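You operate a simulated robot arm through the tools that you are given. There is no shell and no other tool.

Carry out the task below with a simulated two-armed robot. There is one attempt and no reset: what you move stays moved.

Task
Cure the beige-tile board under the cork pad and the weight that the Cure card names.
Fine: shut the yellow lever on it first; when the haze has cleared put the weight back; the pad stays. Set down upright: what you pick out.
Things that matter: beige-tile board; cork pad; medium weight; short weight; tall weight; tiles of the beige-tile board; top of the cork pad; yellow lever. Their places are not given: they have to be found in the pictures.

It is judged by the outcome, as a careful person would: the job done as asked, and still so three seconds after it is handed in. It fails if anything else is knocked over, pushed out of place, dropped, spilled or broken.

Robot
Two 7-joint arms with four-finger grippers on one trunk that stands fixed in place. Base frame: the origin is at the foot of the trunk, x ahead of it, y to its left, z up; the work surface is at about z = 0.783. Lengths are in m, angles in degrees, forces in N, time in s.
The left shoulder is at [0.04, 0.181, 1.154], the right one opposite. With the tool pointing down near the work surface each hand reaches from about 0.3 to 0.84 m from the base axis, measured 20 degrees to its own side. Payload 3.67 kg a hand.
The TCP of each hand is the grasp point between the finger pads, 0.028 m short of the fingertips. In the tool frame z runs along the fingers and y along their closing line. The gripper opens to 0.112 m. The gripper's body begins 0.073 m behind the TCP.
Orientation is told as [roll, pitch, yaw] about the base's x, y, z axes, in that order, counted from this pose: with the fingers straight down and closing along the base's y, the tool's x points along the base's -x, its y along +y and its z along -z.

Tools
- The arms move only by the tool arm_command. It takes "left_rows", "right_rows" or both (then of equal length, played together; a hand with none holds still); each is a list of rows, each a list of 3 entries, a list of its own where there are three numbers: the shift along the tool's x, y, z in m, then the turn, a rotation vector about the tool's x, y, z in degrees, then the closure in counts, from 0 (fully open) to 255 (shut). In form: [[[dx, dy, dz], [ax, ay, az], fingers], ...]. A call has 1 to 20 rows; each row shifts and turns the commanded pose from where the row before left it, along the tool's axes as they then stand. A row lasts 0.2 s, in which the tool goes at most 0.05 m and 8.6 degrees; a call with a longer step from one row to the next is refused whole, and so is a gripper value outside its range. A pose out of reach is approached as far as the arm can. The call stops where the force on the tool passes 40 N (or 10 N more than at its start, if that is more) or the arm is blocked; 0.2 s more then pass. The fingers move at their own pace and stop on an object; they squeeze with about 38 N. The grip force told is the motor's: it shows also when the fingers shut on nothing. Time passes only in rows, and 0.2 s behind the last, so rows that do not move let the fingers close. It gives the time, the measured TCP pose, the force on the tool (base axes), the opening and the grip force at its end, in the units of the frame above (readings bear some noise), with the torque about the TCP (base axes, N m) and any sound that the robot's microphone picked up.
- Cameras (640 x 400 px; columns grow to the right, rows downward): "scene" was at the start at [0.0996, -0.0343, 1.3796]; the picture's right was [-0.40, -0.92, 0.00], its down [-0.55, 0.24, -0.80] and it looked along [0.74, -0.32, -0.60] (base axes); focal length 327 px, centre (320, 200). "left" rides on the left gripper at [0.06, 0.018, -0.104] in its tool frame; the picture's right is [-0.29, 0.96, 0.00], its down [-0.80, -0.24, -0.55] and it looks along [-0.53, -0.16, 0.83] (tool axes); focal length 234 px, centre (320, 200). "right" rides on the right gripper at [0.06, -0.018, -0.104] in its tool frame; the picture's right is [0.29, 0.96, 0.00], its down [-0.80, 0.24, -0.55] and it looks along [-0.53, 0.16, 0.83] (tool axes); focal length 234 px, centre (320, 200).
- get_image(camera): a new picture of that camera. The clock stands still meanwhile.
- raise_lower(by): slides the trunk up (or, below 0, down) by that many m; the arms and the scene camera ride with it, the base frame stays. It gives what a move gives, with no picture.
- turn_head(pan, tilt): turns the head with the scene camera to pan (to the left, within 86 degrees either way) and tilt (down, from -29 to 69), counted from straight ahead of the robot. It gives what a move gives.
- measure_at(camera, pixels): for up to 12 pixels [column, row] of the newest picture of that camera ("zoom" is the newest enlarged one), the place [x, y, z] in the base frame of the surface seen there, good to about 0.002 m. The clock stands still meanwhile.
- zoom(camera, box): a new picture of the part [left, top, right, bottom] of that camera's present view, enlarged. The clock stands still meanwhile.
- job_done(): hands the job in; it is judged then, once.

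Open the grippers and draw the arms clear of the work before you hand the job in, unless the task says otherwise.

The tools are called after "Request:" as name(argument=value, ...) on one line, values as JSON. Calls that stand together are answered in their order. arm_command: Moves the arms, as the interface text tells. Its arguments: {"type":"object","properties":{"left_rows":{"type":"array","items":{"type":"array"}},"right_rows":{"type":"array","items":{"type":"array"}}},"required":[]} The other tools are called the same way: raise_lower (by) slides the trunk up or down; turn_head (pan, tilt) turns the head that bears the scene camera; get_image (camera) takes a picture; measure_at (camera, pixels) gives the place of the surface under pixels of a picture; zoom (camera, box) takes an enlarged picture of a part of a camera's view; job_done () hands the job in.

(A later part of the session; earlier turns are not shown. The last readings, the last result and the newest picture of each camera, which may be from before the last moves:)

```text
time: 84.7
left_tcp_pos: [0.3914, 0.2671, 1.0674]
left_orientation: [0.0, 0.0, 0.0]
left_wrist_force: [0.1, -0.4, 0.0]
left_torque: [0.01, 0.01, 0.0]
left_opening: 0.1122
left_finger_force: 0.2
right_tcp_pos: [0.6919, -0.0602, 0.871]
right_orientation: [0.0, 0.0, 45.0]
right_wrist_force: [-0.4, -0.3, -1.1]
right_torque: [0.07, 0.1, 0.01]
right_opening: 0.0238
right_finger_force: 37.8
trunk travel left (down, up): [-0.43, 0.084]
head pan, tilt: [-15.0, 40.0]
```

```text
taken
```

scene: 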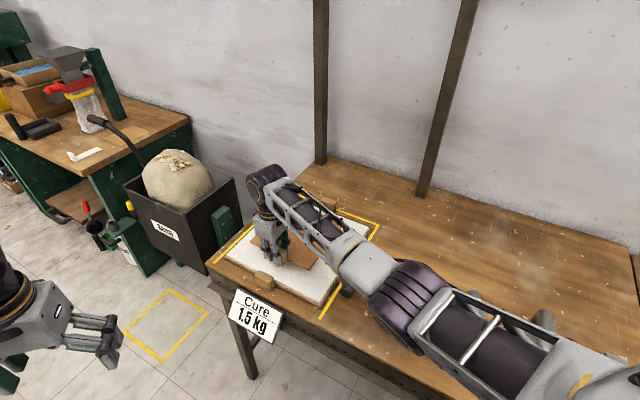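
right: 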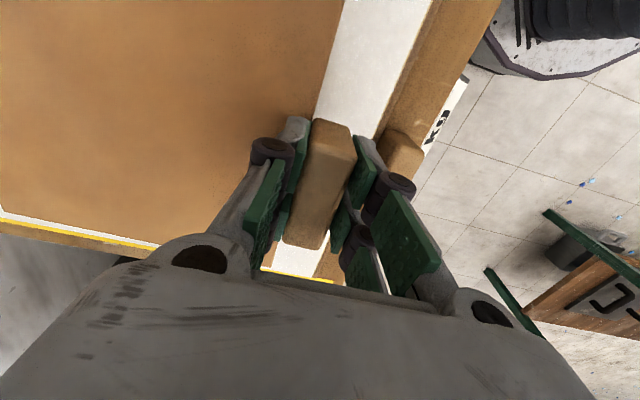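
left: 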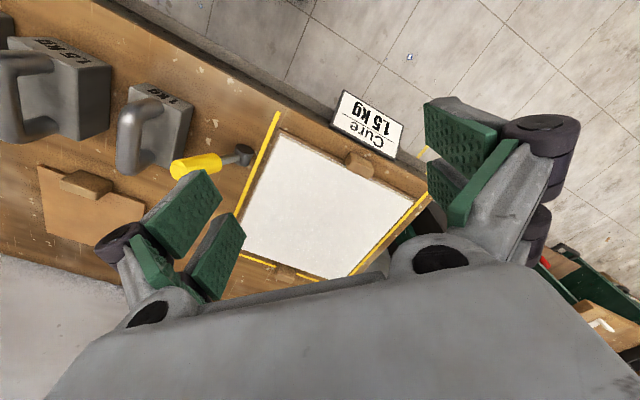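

The elbow is getting low over the weights and lever; I measure forearm and elbow heights before going on.

Request:
measure_at(camera="scene", pixels=[[270, 190], [300, 220], [330, 240], [360, 265], [380, 285], [405, 300], [420, 330], [440, 300], [480, 330], [540, 370], [545, 320], [350, 290]])

Request:
zoom(camera="scene", box=[230, 150, 470, 370])

```text
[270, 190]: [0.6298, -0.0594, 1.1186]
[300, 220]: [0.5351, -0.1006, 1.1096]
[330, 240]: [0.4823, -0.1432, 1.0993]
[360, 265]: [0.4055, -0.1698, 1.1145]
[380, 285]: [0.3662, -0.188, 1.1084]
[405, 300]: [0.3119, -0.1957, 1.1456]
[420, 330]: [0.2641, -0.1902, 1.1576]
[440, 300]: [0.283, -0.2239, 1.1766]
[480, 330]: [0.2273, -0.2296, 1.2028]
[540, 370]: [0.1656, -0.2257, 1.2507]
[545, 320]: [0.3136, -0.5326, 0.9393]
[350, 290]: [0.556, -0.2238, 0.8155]
```

```text
1.82 times, centred on (350, 260) of scene
```

zoom: 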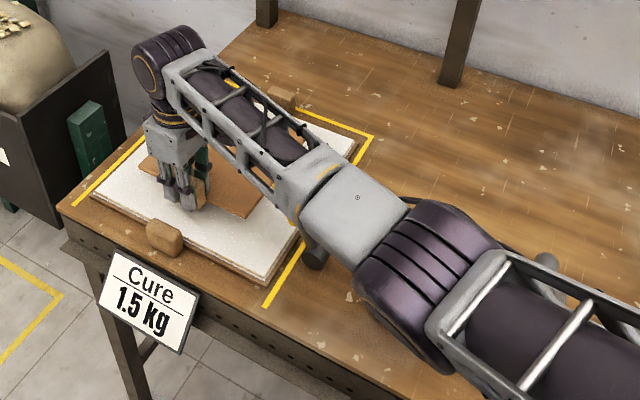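

The forearm's underside is still some 5 cm above the lever tip. I lower the pad the last 35 mm in small steps.

Request:
arm_command(right_rows=[[[0, 0, 0.01], [0, 0, 0], 255], [[0, 0, 0.01], [0, 0, 0], 255], [[0, 0, 0.006], [0, 0, 0], 255], [[0, 0, 0.004], [0, 0, 0], 255], [[0, 0, 0.003], [0, 0, 0], 255], [[0, 0, 0], [0, 0, 0], 255]])

Request:
zoom(camera="scene", box=[200, 150, 400, 330])

Request:
get_image(camera="right")

```text
time: 86.0
left_tcp_pos: [0.3914, 0.2672, 1.0679]
left_orientation: [0.0, 0.0, 0.0]
left_wrist_force: [0.1, -0.2, -0.2]
left_torque: [0.0, -0.03, 0.03]
left_opening: 0.1118
left_finger_force: 0.2
right_tcp_pos: [0.6923, -0.0594, 0.8383]
right_orientation: [-0.1, 0.0, 45.0]
right_wrist_force: [1.0, 0.0, 1.5]
right_torque: [-0.14, 0.01, 0.01]
right_opening: 0.0233
right_finger_force: 38.1
trunk travel left (down, up): [-0.43, 0.084]
head pan, tilt: [-15.0, 40.0]
```

```text
2.22 times, centred on (300, 240) of scene
```

zoom: 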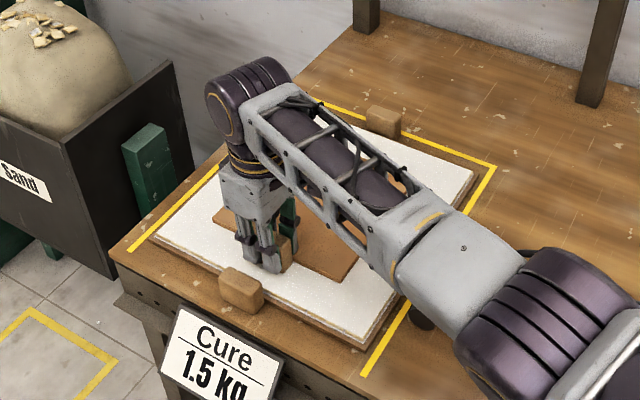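

```text
taken
```

right: 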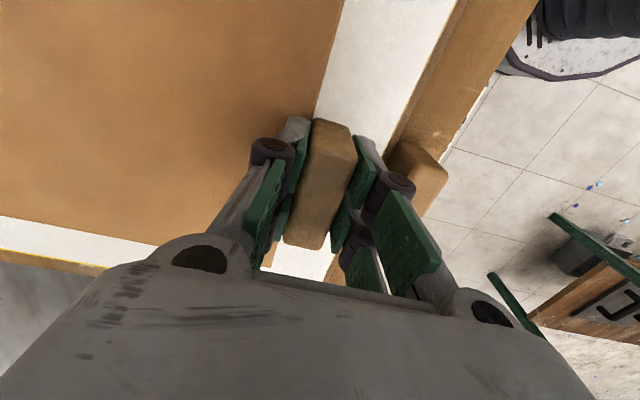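

Contact shows in the readings (torque reversed, force +1.5 N). I lower 1 mm more and open the fingers slightly, just enough to free the handle.

Request:
arm_command(right_rows=[[[0, 0, 0.001], [0, 0, 0], 255], [[0, 0, 0], [0, 0, 0], 190], [[0, 0, 0], [0, 0, 0], 172], [[0, 0, 0], [0, 0, 0], 168], [[0, 0, 0], [0, 0, 0], 168]])

Request:
get_image(camera="right")

```text
time: 87.2
left_tcp_pos: [0.3919, 0.2664, 1.069]
left_orientation: [0.1, 0.0, 0.1]
left_wrist_force: [0.4, -0.3, 0.7]
left_torque: [-0.03, 0.02, -0.02]
left_opening: 0.112
left_finger_force: 0.2
right_tcp_pos: [0.6918, -0.0604, 0.8362]
right_orientation: [0.0, 0.0, 45.0]
right_wrist_force: [1.3, -0.6, 0.2]
right_torque: [0.0, 0.02, 0.01]
right_opening: 0.0379
right_finger_force: 0.0
trunk travel left (down, up): [-0.43, 0.084]
head pan, tilt: [-15.0, 40.0]
```

```text
taken
```

right: 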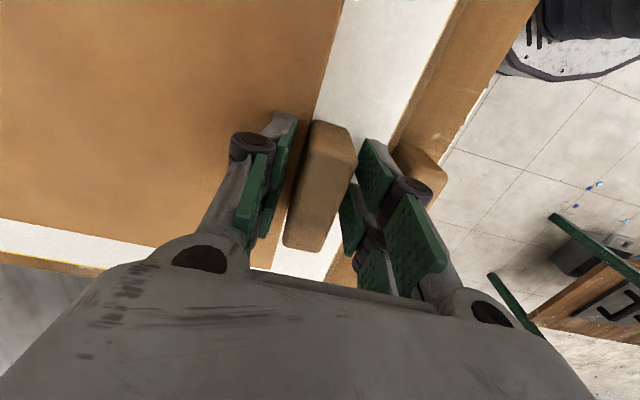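

The handle is free. I lift the hand straight up off the pad and look at the result.

Request:
arm_command(right_rows=[[[0, 0, -0.01], [0, 0, 0], 168], [[0, 0, -0.02], [0, 0, 0], 168], [[0, 0, -0.03], [0, 0, 0], 168], [[0, 0, -0.03], [0, 0, 0], 130], [[0, 0, -0.03], [0, 0, 0], 130], [[0, 0, -0.03], [0, 0, 0], 130], [[0, 0, -0.02], [0, 0, 0], 130], [[0, 0, 0], [0, 0, 0], 130]])

Request:
raise_lower(by=0.08)

Request:
get_image(camera="scene")

Request:
get_image(camera="right")

```text
time: 89.0
left_tcp_pos: [0.3914, 0.2671, 1.0665]
left_orientation: [0.1, -0.1, 0.1]
left_wrist_force: [0.1, 0.0, -0.1]
left_torque: [-0.04, -0.03, 0.04]
left_opening: 0.112
left_finger_force: 0.1
right_tcp_pos: [0.6909, -0.0618, 1.0042]
right_orientation: [0.0, -0.1, 44.9]
right_wrist_force: [0.1, 0.5, 0.2]
right_torque: [0.01, -0.02, -0.02]
right_opening: 0.0547
right_finger_force: 0.1
trunk travel left (down, up): [-0.43, 0.084]
head pan, tilt: [-15.0, 40.0]
```

```text
time: 90.2
left_tcp_pos: [0.3906, 0.2672, 1.1467]
left_orientation: [0.0, 0.0, 0.0]
left_wrist_force: [-0.3, -0.4, -0.1]
left_torque: [0.03, 0.05, -0.02]
left_opening: 0.112
left_finger_force: 0.1
right_tcp_pos: [0.6904, -0.0603, 1.0836]
right_orientation: [-0.1, 0.1, 45.1]
right_wrist_force: [-0.1, 0.4, -0.1]
right_torque: [0.0, 0.02, -0.01]
right_opening: 0.0547
right_finger_force: 0.1
trunk travel left (down, up): [-0.51, 0.004]
head pan, tilt: [-15.0, 40.0]
```

```text
taken
```

scene: 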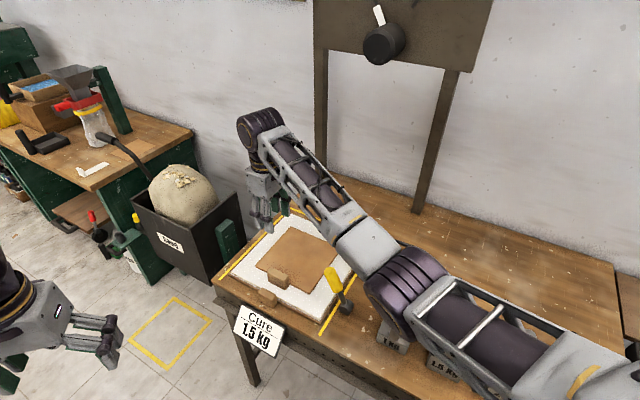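

```text
taken
```

right: 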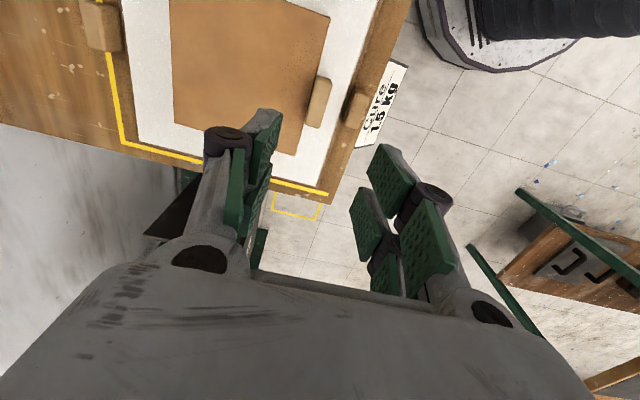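

The pad lies flat and square on the board, lever still closed. I move the right hand back toward the weights at safe height and watch the elbow.

Request:
arm_command(right_rows=[[[0.0384, -0.0101, 0], [0, 0, 0], 100], [[0.0384, -0.0101, 0], [0, 0, 0], 100], [[0.0384, -0.0101, 0], [0, 0, 0], 100], [[0.0384, -0.0101, 0], [0, 0, 0], 100], [[0.0384, -0.0101, 0], [0, 0, 0], 100], [[0.0384, -0.0101, 0], [0, 0, 0], 100], [[0.0384, -0.0101, 0], [0, 0, 0], 100], [[0, 0, 0], [0, 0, 0], 100]])

Request:
turn_head(pan=-45, tilt=45)

Request:
get_image(camera="scene")

```text
time: 92.0
left_tcp_pos: [0.3923, 0.2679, 1.1467]
left_orientation: [0.0, -0.1, -0.1]
left_wrist_force: [-0.5, -0.2, 0.3]
left_torque: [-0.03, 0.02, 0.0]
left_opening: 0.112
left_finger_force: 0.1
right_tcp_pos: [0.5492, -0.2991, 1.0826]
right_orientation: [0.0, 0.0, 45.0]
right_wrist_force: [-0.4, -0.3, -0.3]
right_torque: [0.01, 0.03, 0.01]
right_opening: 0.0682
right_finger_force: 0.0
trunk travel left (down, up): [-0.51, 0.004]
head pan, tilt: [-15.0, 40.0]
```

```text
time: 93.0
left_tcp_pos: [0.3907, 0.2668, 1.1475]
left_orientation: [0.0, -0.1, 0.0]
left_wrist_force: [-0.6, 0.2, -0.7]
left_torque: [-0.01, -0.03, 0.01]
left_opening: 0.1124
left_finger_force: 0.0
right_tcp_pos: [0.5488, -0.3011, 1.0829]
right_orientation: [0.0, 0.0, 45.0]
right_wrist_force: [0.3, 0.1, -0.2]
right_torque: [-0.01, -0.04, 0.01]
right_opening: 0.068
right_finger_force: 0.1
trunk travel left (down, up): [-0.51, 0.004]
head pan, tilt: [-45.0, 45.0]
```

```text
taken
```

scene: 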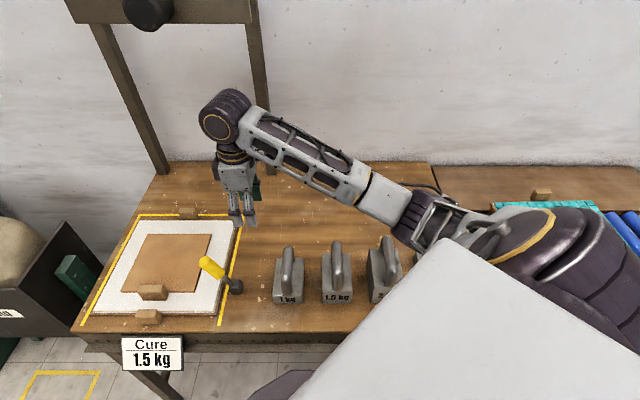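

I turn the hand to yaw −45 here (closing across the weight's handle) and measure the elbow and the weight.

Request:
measure_at(camera="scene", pixels=[[415, 215], [380, 195], [440, 235], [335, 245], [338, 265], [338, 285], [382, 255], [400, 275], [420, 255], [345, 300], [325, 275], [350, 280]])

Request:
arm_command(right_rows=[[[0, 0, 0], [0, 0, 8.2], 100], [[0, 0, 0], [0, 0, 8.2], 100], [[0, 0, 0], [0, 0, 8.2], 100], [[0, 0, 0], [0, 0, 8.2], 100], [[0, 0, 0], [0, 0, 8.2], 100], [[0, 0, 0], [0, 0, 8.2], 100], [[0, 0, 0], [0, 0, 8.2], 100], [[0, 0, 0], [0, 0, 8.2], 100], [[0, 0, 0], [0, 0, 8.2], 100], [[0, 0, 0], [0, 0, 8.2], 100], [[0, 0, 0], [0, 0, 8], 100], [[0, 0, 0], [0, 0, 0], 100]])

Request:
get_image(camera="right")

```text
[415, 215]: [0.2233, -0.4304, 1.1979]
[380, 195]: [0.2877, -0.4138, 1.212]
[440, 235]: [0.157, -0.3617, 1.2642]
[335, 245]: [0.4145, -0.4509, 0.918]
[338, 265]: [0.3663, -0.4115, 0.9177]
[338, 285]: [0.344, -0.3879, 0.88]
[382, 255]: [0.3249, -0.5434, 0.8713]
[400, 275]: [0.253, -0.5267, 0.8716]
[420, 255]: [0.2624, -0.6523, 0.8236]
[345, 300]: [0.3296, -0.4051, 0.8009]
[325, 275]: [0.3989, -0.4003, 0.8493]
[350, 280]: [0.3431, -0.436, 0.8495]
```

```text
time: 95.6
left_tcp_pos: [0.3909, 0.2672, 1.1467]
left_orientation: [0.0, 0.0, -0.1]
left_wrist_force: [-0.2, 0.1, -0.6]
left_torque: [0.03, -0.01, 0.02]
left_opening: 0.1119
left_finger_force: 0.0
right_tcp_pos: [0.5505, -0.303, 1.084]
right_orientation: [0.0, 0.0, -45.1]
right_wrist_force: [-1.2, 0.1, 0.3]
right_torque: [-0.03, 0.03, 0.0]
right_opening: 0.0681
right_finger_force: 0.1
trunk travel left (down, up): [-0.51, 0.004]
head pan, tilt: [-45.0, 45.0]
```

```text
taken
```

right: 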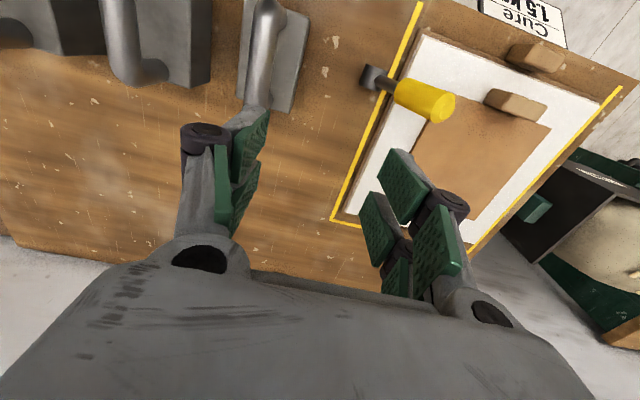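

The elbow underside is near z 1.07, above the tall weight. I move over the medium weight's handle at about (0.384,-0.427), still high, and check the elbow again.

Request:
arm_command(right_rows=[[[0.005, -0.0342, 0], [0, 0, 0], 100], [[0.005, -0.0342, 0], [0, 0, 0], 100], [[0.005, -0.0342, 0], [0, 0, 0], 100], [[0.005, -0.0342, 0], [0, 0, 0], 100], [[0.005, -0.0342, 0], [0, 0, 0], 100], [[0.005, -0.0342, 0], [0, 0, 0], 100], [[0, 0, 0], [0, 0, 0], 100]])

Request:
turn_head(pan=-60, tilt=50)

Request:
get_image(camera="scene")

Request:
get_image(camera="right")

```text
time: 97.2
left_tcp_pos: [0.3916, 0.2675, 1.1478]
left_orientation: [-0.1, -0.1, 0.0]
left_wrist_force: [-0.6, -0.3, -0.4]
left_torque: [0.03, 0.0, 0.0]
left_opening: 0.1119
left_finger_force: 0.1
right_tcp_pos: [0.3862, -0.424, 1.0842]
right_orientation: [0.0, 0.0, -45.0]
right_wrist_force: [0.3, 0.4, -0.9]
right_torque: [0.04, -0.01, -0.04]
right_opening: 0.0682
right_finger_force: 0.1
trunk travel left (down, up): [-0.51, 0.004]
head pan, tilt: [-45.0, 45.0]
```

```text
time: 97.9
left_tcp_pos: [0.3905, 0.2668, 1.148]
left_orientation: [0.0, 0.0, 0.0]
left_wrist_force: [0.4, 0.1, 1.2]
left_torque: [0.0, -0.02, 0.0]
left_opening: 0.1119
left_finger_force: 0.0
right_tcp_pos: [0.3852, -0.4243, 1.0846]
right_orientation: [0.0, 0.0, -45.0]
right_wrist_force: [-0.3, 0.6, 0.0]
right_torque: [0.0, 0.0, 0.01]
right_opening: 0.068
right_finger_force: 0.0
trunk travel left (down, up): [-0.51, 0.004]
head pan, tilt: [-60.0, 50.0]
```

```text
taken
```

scene: 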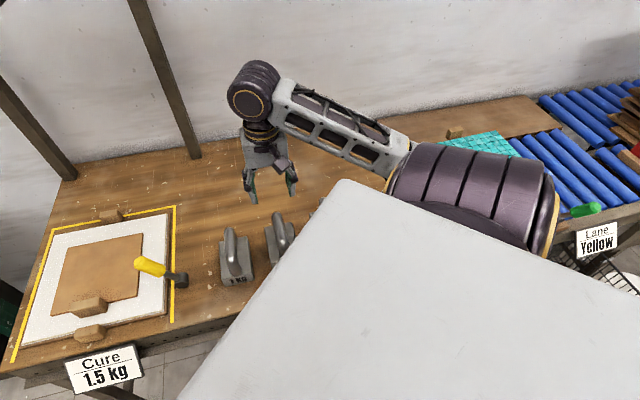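

```text
taken
```

right: 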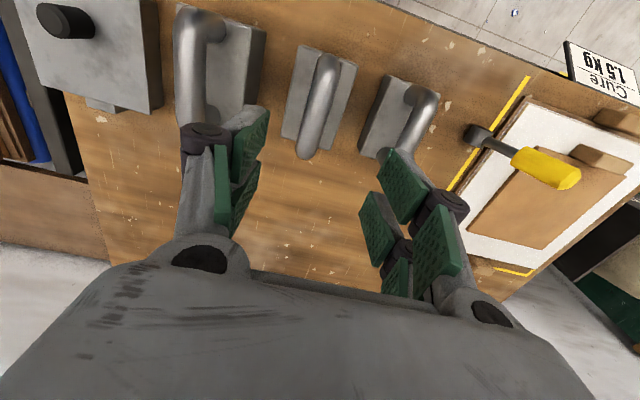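

The elbow is hidden behind the shoulder; I measure the visible forearm to infer where it is.

Request:
measure_at(camera="scene", pixels=[[290, 90], [330, 115], [370, 140], [398, 158], [395, 175], [252, 95], [470, 190], [540, 220], [250, 130]])

Request:
measure_at(camera="right", pixels=[[325, 70], [312, 130], [327, 58], [305, 155], [300, 50], [355, 65], [318, 100], [190, 60], [420, 100], [95, 105], [65, 20]])

```text
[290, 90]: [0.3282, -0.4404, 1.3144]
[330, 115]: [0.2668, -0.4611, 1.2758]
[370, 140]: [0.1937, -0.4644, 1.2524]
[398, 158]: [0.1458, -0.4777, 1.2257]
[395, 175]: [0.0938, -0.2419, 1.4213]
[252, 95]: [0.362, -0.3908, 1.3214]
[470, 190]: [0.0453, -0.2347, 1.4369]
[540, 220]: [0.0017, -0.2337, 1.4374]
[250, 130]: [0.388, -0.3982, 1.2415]
```

```text
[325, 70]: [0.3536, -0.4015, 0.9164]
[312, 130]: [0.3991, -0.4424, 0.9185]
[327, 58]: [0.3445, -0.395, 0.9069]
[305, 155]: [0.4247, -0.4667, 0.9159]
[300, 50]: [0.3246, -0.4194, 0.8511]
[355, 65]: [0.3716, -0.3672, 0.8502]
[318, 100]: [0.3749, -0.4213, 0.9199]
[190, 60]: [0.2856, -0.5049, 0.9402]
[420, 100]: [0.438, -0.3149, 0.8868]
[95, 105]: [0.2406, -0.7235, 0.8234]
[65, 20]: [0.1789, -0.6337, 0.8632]
```

The elbow hangs in front of the table edge, clear. The handle's middle is at about (0.384,-0.4295), top 0.919; I fine-align and descend to z≈0.905.

Request:
arm_command(right_rows=[[[-0.003, -0.0048, 0], [0, 0, 0], 100], [[0, 0, 0.03], [0, 0, 0], 100], [[0, 0, 0.03], [0, 0, 0], 100], [[0, 0, 0.03], [0, 0, 0], 100], [[0, 0, 0.03], [0, 0, 0], 100], [[0, 0, 0.03], [0, 0, 0], 100], [[0, 0, 0.02], [0, 0, 0], 100], [[0, 0, 0.008], [0, 0, 0], 100], [[0, 0, 0], [0, 0, 0], 100]])

Request:
get_image(camera="right")

Request:
get_image(camera="scene")

```text
time: 99.9
left_tcp_pos: [0.391, 0.2659, 1.1478]
left_orientation: [0.1, 0.1, 0.0]
left_wrist_force: [-0.2, 0.0, 0.5]
left_torque: [-0.01, 0.01, 0.01]
left_opening: 0.1122
left_finger_force: 0.0
right_tcp_pos: [0.3817, -0.4339, 0.9069]
right_orientation: [0.0, -0.1, -45.0]
right_wrist_force: [-0.2, -0.3, 0.5]
right_torque: [0.02, 0.01, 0.01]
right_opening: 0.0682
right_finger_force: 0.0
trunk travel left (down, up): [-0.51, 0.004]
head pan, tilt: [-60.0, 50.0]
```

```text
taken
```

right: 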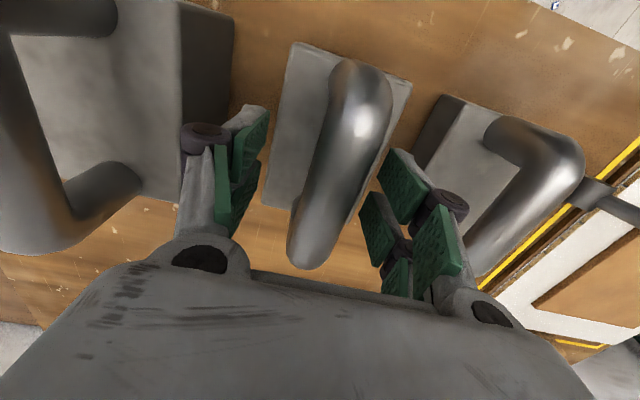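

```text
taken
```

scene: 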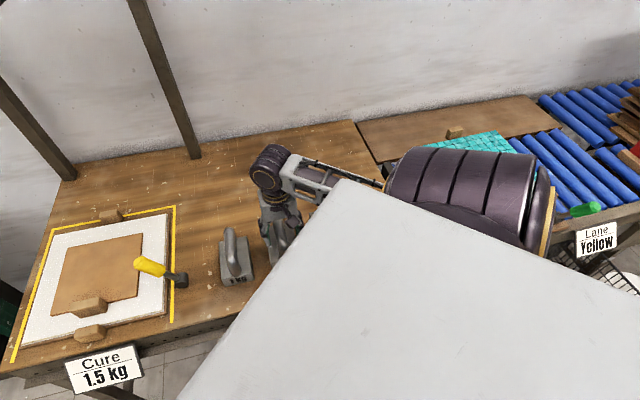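

The handle is between the fingers; the hand is about 4 mm to one side, so I correct that and close.

Request:
arm_command(right_rows=[[[0, 0.0042, 0.002], [0, 0, 0], 100], [[0, 0, 0], [0, 0, 0], 140], [[0, 0, 0], [0, 0, 0], 180], [[0, 0, 0], [0, 0, 0], 220], [[0, 0, 0], [0, 0, 0], 255], [[0, 0, 0], [0, 0, 0], 255], [[0, 0, 0], [0, 0, 0], 255]])

Request:
get_image(camera="right")

```text
time: 101.5
left_tcp_pos: [0.3914, 0.267, 1.1461]
left_orientation: [0.0, 0.0, -0.1]
left_wrist_force: [0.1, 0.2, -0.3]
left_torque: [-0.03, 0.02, -0.01]
left_opening: 0.1121
left_finger_force: 0.1
right_tcp_pos: [0.387, -0.4285, 0.9047]
right_orientation: [-0.1, -0.1, -45.0]
right_wrist_force: [3.8, 3.3, 0.1]
right_torque: [-0.13, -0.32, 0.15]
right_opening: 0.0266
right_finger_force: 37.7
trunk travel left (down, up): [-0.51, 0.004]
head pan, tilt: [-60.0, 50.0]
```

```text
taken
```

right: 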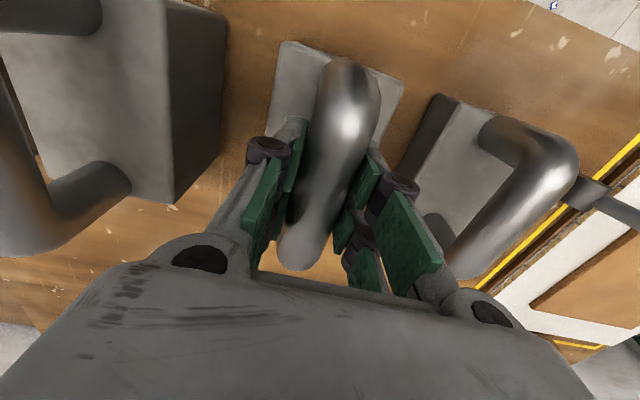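

Held (opening 0.0266); the grasp pose is (0.387,-0.4285,0.9047), to be reused for putting it back. I lift gently.

Request:
arm_command(right_rows=[[[0, 0, -0.005], [0, 0, 0], 255], [[0, 0, -0.01], [0, 0, 0], 255], [[0, 0, -0.015], [0, 0, 0], 255], [[0, 0, -0.02], [0, 0, 0], 255], [[0, 0, 0], [0, 0, 0], 255]])

Request:
get_image(camera="right")

Request:
get_image(camera="scene")

```text
time: 102.7
left_tcp_pos: [0.3919, 0.2664, 1.1472]
left_orientation: [0.1, 0.1, 0.0]
left_wrist_force: [-0.3, 0.2, 0.0]
left_torque: [-0.04, 0.02, 0.01]
left_opening: 0.1123
left_finger_force: 0.1
right_tcp_pos: [0.3878, -0.4293, 0.9531]
right_orientation: [0.0, -0.1, -45.0]
right_wrist_force: [0.5, 0.4, -14.9]
right_torque: [0.08, 0.04, -0.02]
right_opening: 0.0269
right_finger_force: 38.0
trunk travel left (down, up): [-0.51, 0.004]
head pan, tilt: [-60.0, 50.0]
```

```text
taken
```

right: 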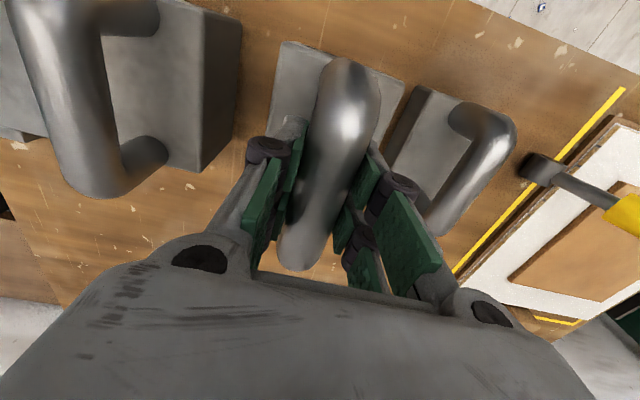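

```text
taken
```

scene: 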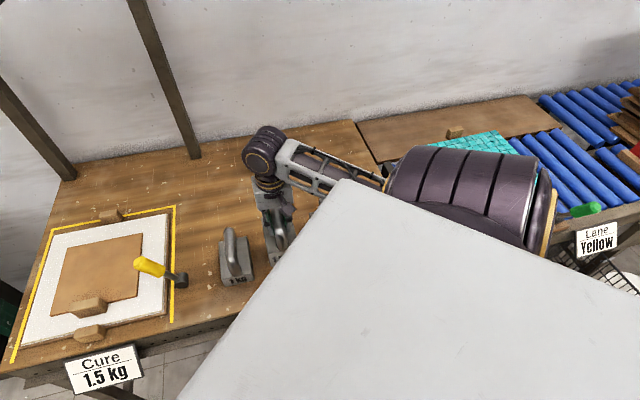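

The weight is held with 14.9 N load and stays upright. I lift it to z 1.10, clear of lever and the other weights, and carry it toward the pad.

Request:
arm_command(right_rows=[[[0, 0, -0.02], [0, 0, 0], 255], [[0, 0, -0.025], [0, 0, 0], 255], [[0, 0, -0.03], [0, 0, 0], 255], [[0, 0, -0.03], [0, 0, 0], 255], [[0, 0, -0.025], [0, 0, 0], 255], [[0, 0, -0.015], [0, 0, 0], 255], [[0, 0, 0], [0, 0, 0], 255]])

Request:
arm_command(right_rows=[[[-0.001, 0.01, 0], [0, 0, 0], 255], [[-0.0025, 0.025, 0], [0, 0, 0], 255], [[-0.0033, 0.0326, 0], [0, 0, 0], 255], [[-0.0033, 0.0326, 0], [0, 0, 0], 255], [[-0.0033, 0.0326, 0], [0, 0, 0], 255], [[-0.0033, 0.0326, 0], [0, 0, 0], 255], [[-0.0033, 0.0326, 0], [0, 0, 0], 255], [[-0.0033, 0.0326, 0], [0, 0, 0], 255], [[-0.0033, 0.0326, 0], [0, 0, 0], 255], [[0, 0, 0], [0, 0, 0], 255]])

Request:
turn_head(pan=-35, tilt=45)

Request:
get_image(camera="scene")

```text
time: 104.3
left_tcp_pos: [0.3922, 0.2664, 1.1478]
left_orientation: [0.1, 0.1, 0.0]
left_wrist_force: [-0.3, 0.9, 0.3]
left_torque: [0.01, 0.01, -0.03]
left_opening: 0.1122
left_finger_force: 0.0
right_tcp_pos: [0.3875, -0.4278, 1.0964]
right_orientation: [0.1, 0.0, -44.9]
right_wrist_force: [0.0, 0.2, -14.7]
right_torque: [0.07, 0.02, 0.0]
right_opening: 0.0266
right_finger_force: 37.6
trunk travel left (down, up): [-0.51, 0.004]
head pan, tilt: [-60.0, 50.0]
```

```text
time: 106.5
left_tcp_pos: [0.392, 0.2652, 1.1478]
left_orientation: [0.1, 0.1, 0.0]
left_wrist_force: [0.7, -0.8, 0.4]
left_torque: [0.04, 0.03, 0.0]
left_opening: 0.1119
left_finger_force: 0.0
right_tcp_pos: [0.5933, -0.2636, 1.0963]
right_orientation: [-0.1, 0.1, -45.0]
right_wrist_force: [-1.2, 0.7, -14.0]
right_torque: [0.04, 0.05, 0.01]
right_opening: 0.0267
right_finger_force: 38.2
trunk travel left (down, up): [-0.51, 0.004]
head pan, tilt: [-60.0, 50.0]
```

```text
time: 107.4
left_tcp_pos: [0.3922, 0.2663, 1.147]
left_orientation: [0.0, 0.1, 0.1]
left_wrist_force: [0.3, -0.3, -0.1]
left_torque: [-0.02, 0.01, -0.01]
left_opening: 0.1119
left_finger_force: 0.1
right_tcp_pos: [0.5938, -0.2611, 1.0961]
right_orientation: [-0.2, 0.0, -45.0]
right_wrist_force: [-0.9, -1.1, -14.0]
right_torque: [0.05, 0.03, -0.02]
right_opening: 0.0268
right_finger_force: 38.1
trunk travel left (down, up): [-0.51, 0.004]
head pan, tilt: [-35.0, 45.0]
```

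```text
taken
```

scene: 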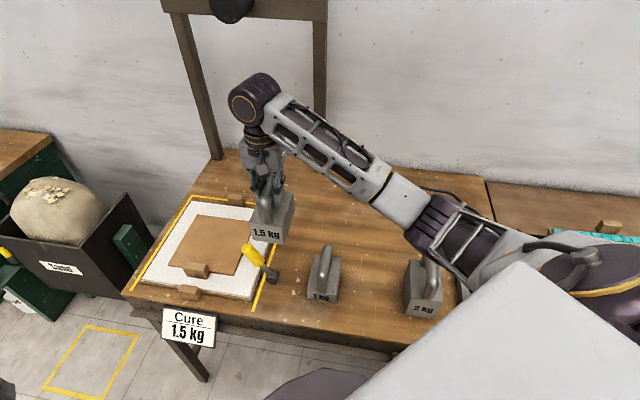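

The 1.5 kg weight hangs upright. I measure the pad on the board now to choose the spot.

Request:
measure_at(camera="scene", pixels=[[203, 217], [170, 264], [236, 274], [197, 266], [187, 264], [207, 268], [210, 240], [197, 277], [150, 281], [252, 298], [245, 248], [248, 262]])

```text
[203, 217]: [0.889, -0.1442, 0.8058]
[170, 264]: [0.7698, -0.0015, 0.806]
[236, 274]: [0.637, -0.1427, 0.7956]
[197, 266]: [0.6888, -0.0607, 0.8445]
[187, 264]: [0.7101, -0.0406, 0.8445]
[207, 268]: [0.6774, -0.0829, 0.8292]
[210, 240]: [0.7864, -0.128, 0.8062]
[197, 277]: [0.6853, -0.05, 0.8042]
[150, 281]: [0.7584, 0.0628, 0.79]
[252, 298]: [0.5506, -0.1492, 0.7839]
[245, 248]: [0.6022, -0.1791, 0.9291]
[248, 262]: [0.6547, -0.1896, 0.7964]
```

Pad centre is at about (0.776,-0.136), top z 0.806. I carry the weight on to (0.743,-0.140), well within the pad and within reach.

Request:
arm_command(right_rows=[[[-0.0025, 0.022, 0], [0, 0, 0], 255], [[-0.0035, 0.033, 0], [0, 0, 0], 255], [[-0.0035, 0.035, 0], [0, 0, 0], 255], [[-0.0035, 0.035, 0], [0, 0, 0], 255], [[-0.0035, 0.033, 0], [0, 0, 0], 255], [[-0.0025, 0.022, 0], [0, 0, 0], 255], [[-0.001, 0.011, 0], [0, 0, 0], 255], [[0, 0, 0], [0, 0, 0], 255]])

Request:
get_image(camera="scene")

```text
time: 109.2
left_tcp_pos: [0.3926, 0.2669, 1.1469]
left_orientation: [0.0, 0.1, 0.1]
left_wrist_force: [0.5, -0.2, 0.1]
left_torque: [0.06, 0.02, 0.01]
left_opening: 0.1118
left_finger_force: 0.0
right_tcp_pos: [0.7407, -0.1392, 1.0969]
right_orientation: [0.0, -0.1, -45.0]
right_wrist_force: [-0.7, -0.8, -15.5]
right_torque: [0.05, 0.04, 0.01]
right_opening: 0.0264
right_finger_force: 37.5
trunk travel left (down, up): [-0.51, 0.004]
head pan, tilt: [-35.0, 45.0]
```

```text
taken
```

scene: 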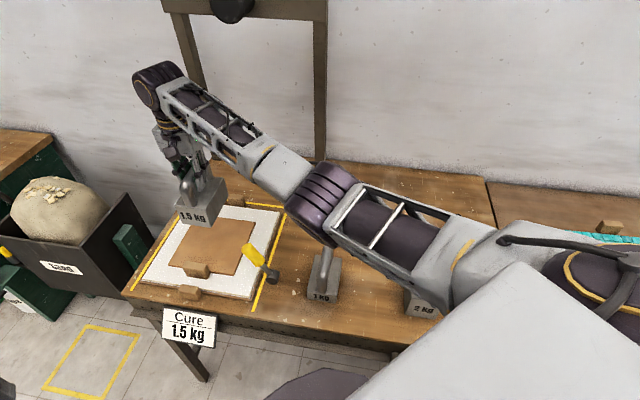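

The weight is over the pad. Before lowering with the trunk I check the heights of elbow and forearm above the lever and the 1 kg weight.

Request:
measure_at(camera="scene", pixels=[[325, 200], [310, 225], [350, 210], [280, 170], [265, 185], [230, 140], [390, 260], [325, 245], [200, 150], [240, 170]])

```text
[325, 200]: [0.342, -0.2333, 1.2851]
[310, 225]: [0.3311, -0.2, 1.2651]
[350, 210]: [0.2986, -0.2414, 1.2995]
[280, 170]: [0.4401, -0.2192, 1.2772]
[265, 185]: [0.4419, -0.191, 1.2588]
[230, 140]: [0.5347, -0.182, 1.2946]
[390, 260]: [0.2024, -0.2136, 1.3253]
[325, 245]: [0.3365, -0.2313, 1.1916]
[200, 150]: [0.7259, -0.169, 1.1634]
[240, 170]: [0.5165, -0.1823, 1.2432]
```

Clearances after lowering would be about 5–10 cm. I lower with the trunk 0.15 m.

Request:
raise_lower(by=-0.15)

Request:
get_image(camera="right")

Request:
zoom(camera="scene", box=[100, 80, 380, 330])

```text
time: 111.0
left_tcp_pos: [0.393, 0.2676, 0.9968]
left_orientation: [0.1, 0.1, 0.0]
left_wrist_force: [0.8, -0.9, 0.8]
left_torque: [0.02, -0.02, 0.01]
left_opening: 0.1122
left_finger_force: 0.0
right_tcp_pos: [0.7398, -0.1391, 0.9466]
right_orientation: [-0.1, 0.0, -45.0]
right_wrist_force: [-0.4, -0.6, -14.5]
right_torque: [0.04, 0.08, -0.01]
right_opening: 0.0266
right_finger_force: 37.3
trunk travel left (down, up): [-0.36, 0.154]
head pan, tilt: [-35.0, 45.0]
```

```text
taken
```

right: 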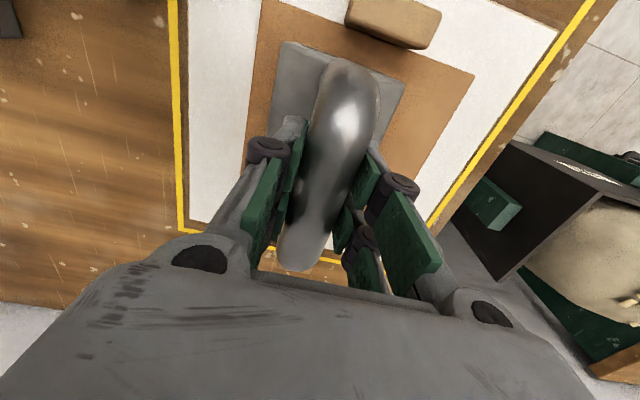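

```text
1.60 times, centred on (240, 205) of scene
```

zoom: 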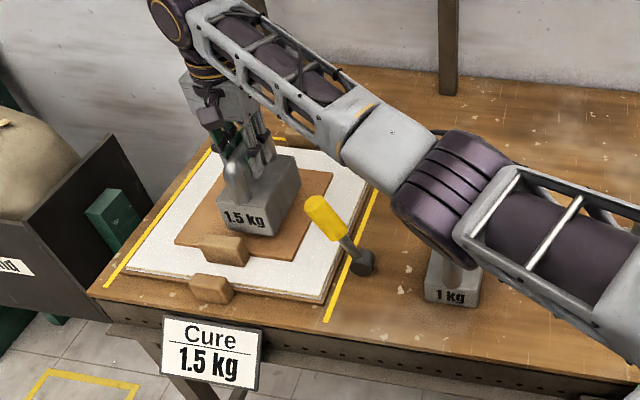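

The weight hovers about 18 mm above the pad, well inside it. I lower it gently.

Request:
arm_command(right_rows=[[[0, 0, 0.005], [0, 0, 0], 255], [[0, 0, 0.005], [0, 0, 0], 255], [[0, 0, 0.003], [0, 0, 0], 255], [[0, 0, 0.003], [0, 0, 0], 255], [[0, 0, 0], [0, 0, 0], 255]])

```text
time: 112.2
left_tcp_pos: [0.3919, 0.2663, 0.9962]
left_orientation: [0.0, 0.0, 0.0]
left_wrist_force: [-0.1, 0.0, 0.9]
left_torque: [0.03, -0.03, 0.0]
left_opening: 0.1116
left_finger_force: 0.1
right_tcp_pos: [0.7422, -0.1406, 0.9313]
right_orientation: [-0.1, 0.0, -44.9]
right_wrist_force: [-0.4, -0.5, -14.7]
right_torque: [0.05, 0.05, -0.01]
right_opening: 0.0263
right_finger_force: 37.7
trunk travel left (down, up): [-0.36, 0.154]
head pan, tilt: [-35.0, 45.0]
```

No contact yet at z 0.931; I go down further in millimetre steps.

Request:
arm_command(right_rows=[[[0, 0, 0.0015], [0, 0, 0], 255], [[0, 0, 0.0015], [0, 0, 0], 255], [[0, 0, 0.001], [0, 0, 0], 255], [[0, 0, 0], [0, 0, 0], 255]])

```text
time: 113.2
left_tcp_pos: [0.3915, 0.267, 0.9976]
left_orientation: [0.0, 0.0, 0.1]
left_wrist_force: [-0.5, -0.1, -0.1]
left_torque: [0.03, 0.01, 0.0]
left_opening: 0.1118
left_finger_force: 0.2
right_tcp_pos: [0.7421, -0.1393, 0.9297]
right_orientation: [0.2, -0.2, -45.0]
right_wrist_force: [6.7, -2.2, 4.2]
right_torque: [-0.34, 0.14, 0.08]
right_opening: 0.0266
right_finger_force: 38.0
trunk travel left (down, up): [-0.36, 0.154]
head pan, tilt: [-35.0, 45.0]
```

The pad now carries the weight (force +4 N instead of −15). I open the fingers slowly.

Request:
arm_command(right_rows=[[[0, 0, 0], [0, 0, 0], 200], [[0, 0, 0], [0, 0, 0], 170], [[0, 0, 0], [0, 0, 0], 130], [[0, 0, 0], [0, 0, 0], 120], [[0, 0, 0], [0, 0, 0], 120]])

Request:
get_image(camera="right")

Request:
zoom(camera="scene", box=[100, 80, 380, 330])

```text
time: 114.4
left_tcp_pos: [0.3913, 0.2669, 0.9969]
left_orientation: [0.0, -0.1, 0.0]
left_wrist_force: [-0.3, -0.1, -0.4]
left_torque: [0.0, -0.05, 0.0]
left_opening: 0.1123
left_finger_force: 0.0
right_tcp_pos: [0.7396, -0.1398, 0.9291]
right_orientation: [0.0, 0.0, -44.9]
right_wrist_force: [0.1, -0.5, 0.4]
right_torque: [0.02, 0.01, -0.03]
right_opening: 0.0592
right_finger_force: 0.1
trunk travel left (down, up): [-0.36, 0.154]
head pan, tilt: [-35.0, 45.0]
```

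```text
taken
```

right: 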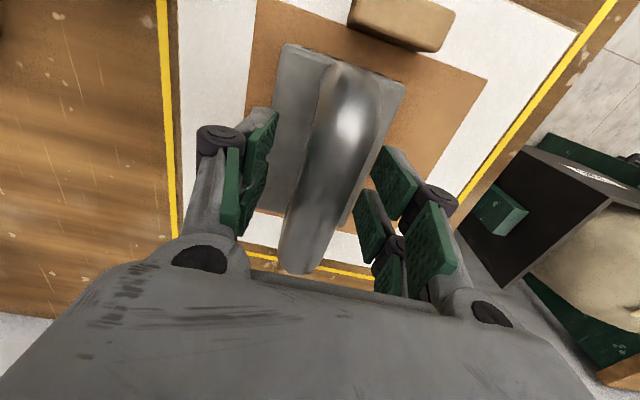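

```text
1.60 times, centred on (240, 205) of scene
```

zoom: 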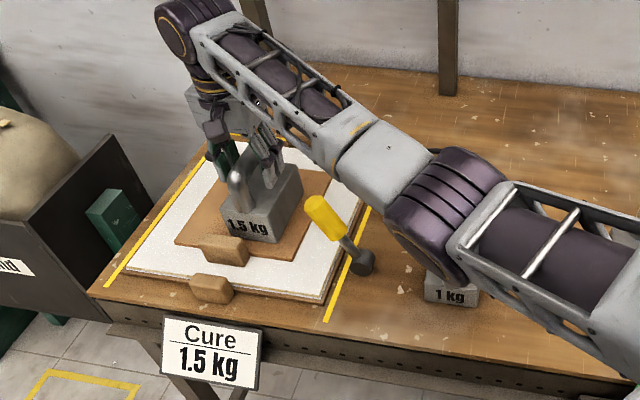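

The weight stands on the pad, released. I lift the hand 8 cm clear and wait, watching the white haze on the exposed rim of the board.

Request:
arm_command(right_rows=[[[0, 0, -0.02], [0, 0, 0], 120], [[0, 0, -0.03], [0, 0, 0], 120], [[0, 0, -0.03], [0, 0, 0], 120], [[0, 0, 0], [0, 0, 0], 120], [[0, 0, 0], [0, 0, 0], 120], [[0, 0, 0], [0, 0, 0], 120], [[0, 0, 0], [0, 0, 0], 120], [[0, 0, 0], [0, 0, 0], 120], [[0, 0, 0], [0, 0, 0], 120], [[0, 0, 0], [0, 0, 0], 120], [[0, 0, 0], [0, 0, 0], 120], [[0, 0, 0], [0, 0, 0], 120], [[0, 0, 0], [0, 0, 0], 120], [[0, 0, 0], [0, 0, 0], 120], [[0, 0, 0], [0, 0, 0], 120]])

Request:
zoom(camera="scene", box=[100, 80, 380, 330])

```text
time: 117.6
left_tcp_pos: [0.391, 0.2675, 0.9965]
left_orientation: [0.0, 0.0, 0.0]
left_wrist_force: [0.5, 0.7, 0.3]
left_torque: [0.01, -0.02, -0.01]
left_opening: 0.1122
left_finger_force: 0.1
right_tcp_pos: [0.7392, -0.1386, 1.0068]
right_orientation: [0.0, 0.1, -44.9]
right_wrist_force: [0.1, 0.4, -0.5]
right_torque: [0.03, 0.04, 0.0]
right_opening: 0.0592
right_finger_force: 0.1
trunk travel left (down, up): [-0.36, 0.154]
head pan, tilt: [-35.0, 45.0]
```

```text
1.60 times, centred on (240, 205) of scene
```

zoom: 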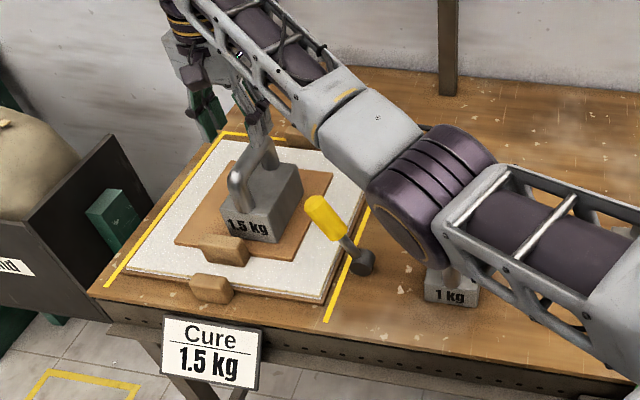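

Still white. I wait several more seconds and compare closely.

Request:
arm_command(right_rows=[[[0, 0, 0], [0, 0, 0], 120], [[0, 0, 0], [0, 0, 0], 120], [[0, 0, 0], [0, 0, 0], 120], [[0, 0, 0], [0, 0, 0], 120], [[0, 0, 0], [0, 0, 0], 120], [[0, 0, 0], [0, 0, 0], 120], [[0, 0, 0], [0, 0, 0], 120], [[0, 0, 0], [0, 0, 0], 120], [[0, 0, 0], [0, 0, 0], 120], [[0, 0, 0], [0, 0, 0], 120], [[0, 0, 0], [0, 0, 0], 120], [[0, 0, 0], [0, 0, 0], 120], [[0, 0, 0], [0, 0, 0], 120], [[0, 0, 0], [0, 0, 0], 120], [[0, 0, 0], [0, 0, 0], 120], [[0, 0, 0], [0, 0, 0], 120], [[0, 0, 0], [0, 0, 0], 120], [[0, 0, 0], [0, 0, 0], 120], [[0, 0, 0], [0, 0, 0], 120], [[0, 0, 0], [0, 0, 0], 120]])

Request:
zoom(camera="scene", box=[130, 170, 290, 310])

Request:
get_image(camera="right")

```text
time: 121.8
left_tcp_pos: [0.3909, 0.268, 0.997]
left_orientation: [-0.1, 0.0, -0.1]
left_wrist_force: [1.2, 0.2, 0.2]
left_torque: [-0.02, 0.02, 0.04]
left_opening: 0.112
left_finger_force: 0.0
right_tcp_pos: [0.7392, -0.1385, 1.0071]
right_orientation: [0.1, -0.1, -45.1]
right_wrist_force: [-0.2, 0.6, -1.9]
right_torque: [0.0, -0.01, 0.0]
right_opening: 0.0593
right_finger_force: 0.2
trunk travel left (down, up): [-0.36, 0.154]
head pan, tilt: [-35.0, 45.0]
```

```text
2.86 times, centred on (210, 240) of scene
```

zoom: 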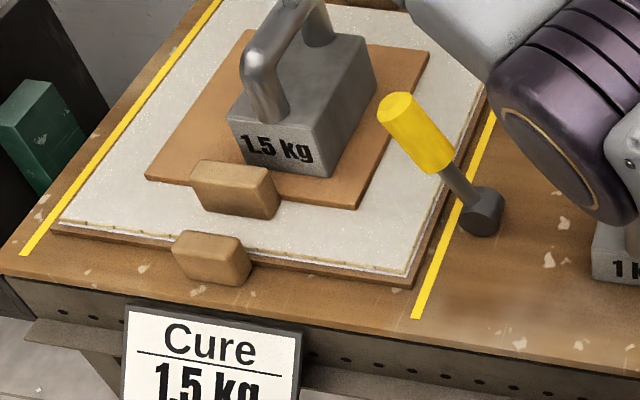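

```text
taken
```

right: 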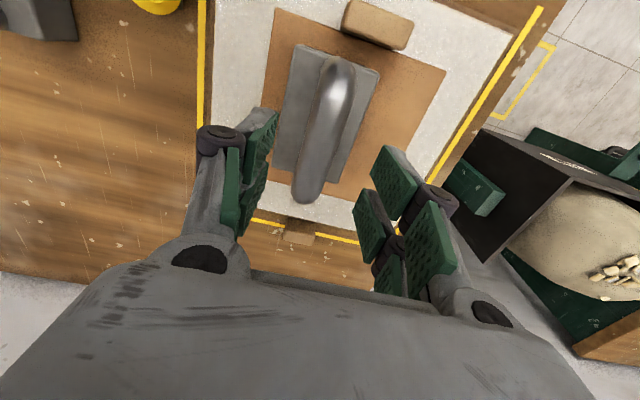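

The white looks slightly thinner and speckled, so the haze seems to be clearing. I keep waiting.

Request:
arm_command(right_rows=[[[0, 0, 0], [0, 0, 0], 120], [[0, 0, 0], [0, 0, 0], 120], [[0, 0, 0], [0, 0, 0], 120], [[0, 0, 0], [0, 0, 0], 120], [[0, 0, 0], [0, 0, 0], 120], [[0, 0, 0], [0, 0, 0], 120], [[0, 0, 0], [0, 0, 0], 120], [[0, 0, 0], [0, 0, 0], 120], [[0, 0, 0], [0, 0, 0], 120], [[0, 0, 0], [0, 0, 0], 120], [[0, 0, 0], [0, 0, 0], 120], [[0, 0, 0], [0, 0, 0], 120], [[0, 0, 0], [0, 0, 0], 120], [[0, 0, 0], [0, 0, 0], 120], [[0, 0, 0], [0, 0, 0], 120], [[0, 0, 0], [0, 0, 0], 120], [[0, 0, 0], [0, 0, 0], 120], [[0, 0, 0], [0, 0, 0], 120], [[0, 0, 0], [0, 0, 0], 120], [[0, 0, 0], [0, 0, 0], 120]])

Request:
zoom(camera="scene", box=[130, 170, 290, 310])

```text
time: 126.0
left_tcp_pos: [0.3909, 0.2665, 0.9972]
left_orientation: [0.0, 0.0, 0.1]
left_wrist_force: [-0.1, -0.5, -0.7]
left_torque: [-0.02, 0.0, -0.01]
left_opening: 0.1121
left_finger_force: 0.0
right_tcp_pos: [0.74, -0.1396, 1.0059]
right_orientation: [0.1, 0.0, -45.0]
right_wrist_force: [0.7, -0.4, 0.0]
right_torque: [-0.04, 0.02, 0.02]
right_opening: 0.0597
right_finger_force: 0.0
trunk travel left (down, up): [-0.36, 0.154]
head pan, tilt: [-35.0, 45.0]
```

```text
2.86 times, centred on (210, 240) of scene
```

zoom: 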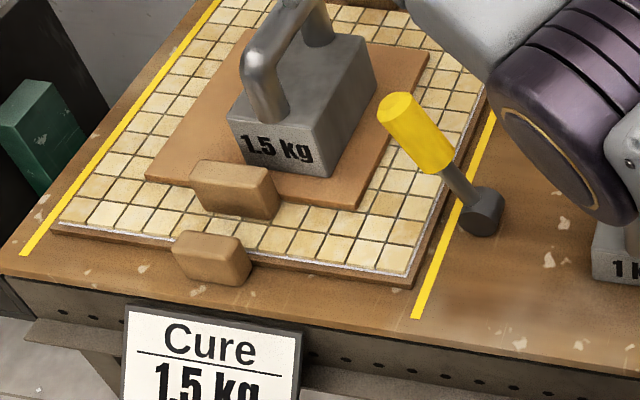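

The haze has cleared: beige tiles are visible. I descend again onto the handle of the weight.

Request:
arm_command(right_rows=[[[0, 0, 0.025], [0, 0, 0], 110], [[0, 0, 0.025], [0, 0, 0], 110], [[0, 0, 0.02], [0, 0, 0], 110], [[0, 0, 0.007], [0, 0, 0], 110], [[0, 0, 0], [0, 0, 0], 110]])

Request:
get_image(camera="right")

Request:
measure_at(camera="right", pixels=[[345, 90], [330, 140], [315, 190], [305, 240], [295, 60], [395, 85]])

```text
time: 127.2
left_tcp_pos: [0.3918, 0.2669, 0.9965]
left_orientation: [0.1, 0.1, 0.0]
left_wrist_force: [0.4, 0.2, 0.5]
left_torque: [0.02, 0.0, -0.02]
left_opening: 0.1119
left_finger_force: 0.1
right_tcp_pos: [0.74, -0.1382, 0.9302]
right_orientation: [0.0, 0.1, -45.0]
right_wrist_force: [0.1, 0.6, -0.4]
right_torque: [-0.03, -0.02, -0.02]
right_opening: 0.0637
right_finger_force: 0.1
trunk travel left (down, up): [-0.36, 0.154]
head pan, tilt: [-35.0, 45.0]
```

```text
taken
```

right: 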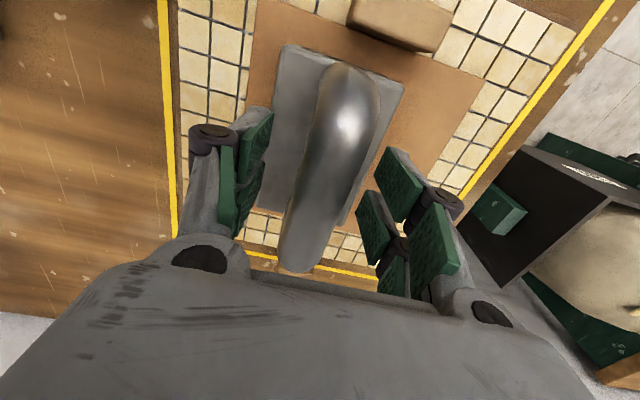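

```text
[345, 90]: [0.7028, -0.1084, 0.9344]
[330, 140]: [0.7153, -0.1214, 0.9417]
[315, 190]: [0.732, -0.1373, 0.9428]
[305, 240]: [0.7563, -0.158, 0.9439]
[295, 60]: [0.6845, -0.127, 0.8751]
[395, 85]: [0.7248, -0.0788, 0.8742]
```

The handle is centred between the fingers. I close and lift.

Request:
arm_command(right_rows=[[[0, 0, 0.001], [0, 0, 0], 140], [[0, 0, 0], [0, 0, 0], 180], [[0, 0, 0], [0, 0, 0], 220], [[0, 0, 0], [0, 0, 0], 255], [[0, 0, 0], [0, 0, 0], 255], [[0, 0, 0], [0, 0, 0], 255]])

Request:
arm_command(right_rows=[[[0, 0, -0.005], [0, 0, 0], 255], [[0, 0, -0.01], [0, 0, 0], 255], [[0, 0, -0.01], [0, 0, 0], 255], [[0, 0, 0], [0, 0, 0], 255]])

Request:
zoom(camera="scene", box=[100, 80, 380, 330])

```text
time: 128.6
left_tcp_pos: [0.3918, 0.2674, 0.9967]
left_orientation: [0.0, 0.0, 0.0]
left_wrist_force: [0.4, 0.1, 1.0]
left_torque: [0.03, 0.01, -0.01]
left_opening: 0.1118
left_finger_force: 0.1
right_tcp_pos: [0.7402, -0.1385, 0.9289]
right_orientation: [0.0, 0.0, -45.1]
right_wrist_force: [-0.2, 0.8, 0.4]
right_torque: [-0.03, -0.09, 0.04]
right_opening: 0.0268
right_finger_force: 37.6
trunk travel left (down, up): [-0.36, 0.154]
head pan, tilt: [-35.0, 45.0]
```

```text
time: 129.6
left_tcp_pos: [0.392, 0.2671, 0.9951]
left_orientation: [0.0, 0.0, 0.0]
left_wrist_force: [-1.1, 0.0, 0.2]
left_torque: [0.02, 0.02, -0.02]
left_opening: 0.112
left_finger_force: 0.0
right_tcp_pos: [0.7423, -0.1395, 0.9529]
right_orientation: [-0.1, 0.2, -45.0]
right_wrist_force: [0.1, -0.1, -15.4]
right_torque: [0.08, 0.08, 0.0]
right_opening: 0.0264
right_finger_force: 38.0
trunk travel left (down, up): [-0.36, 0.154]
head pan, tilt: [-35.0, 45.0]
```

```text
1.60 times, centred on (240, 205) of scene
```

zoom: 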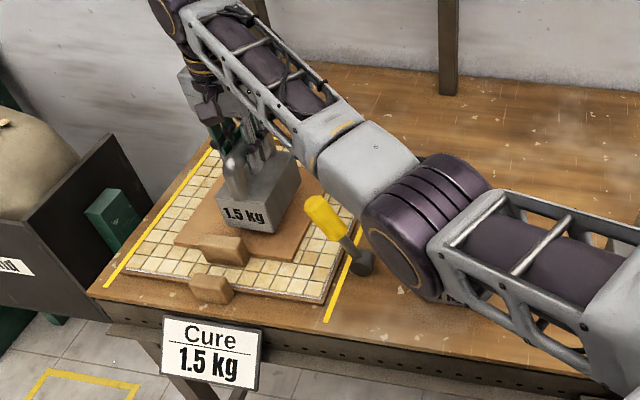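

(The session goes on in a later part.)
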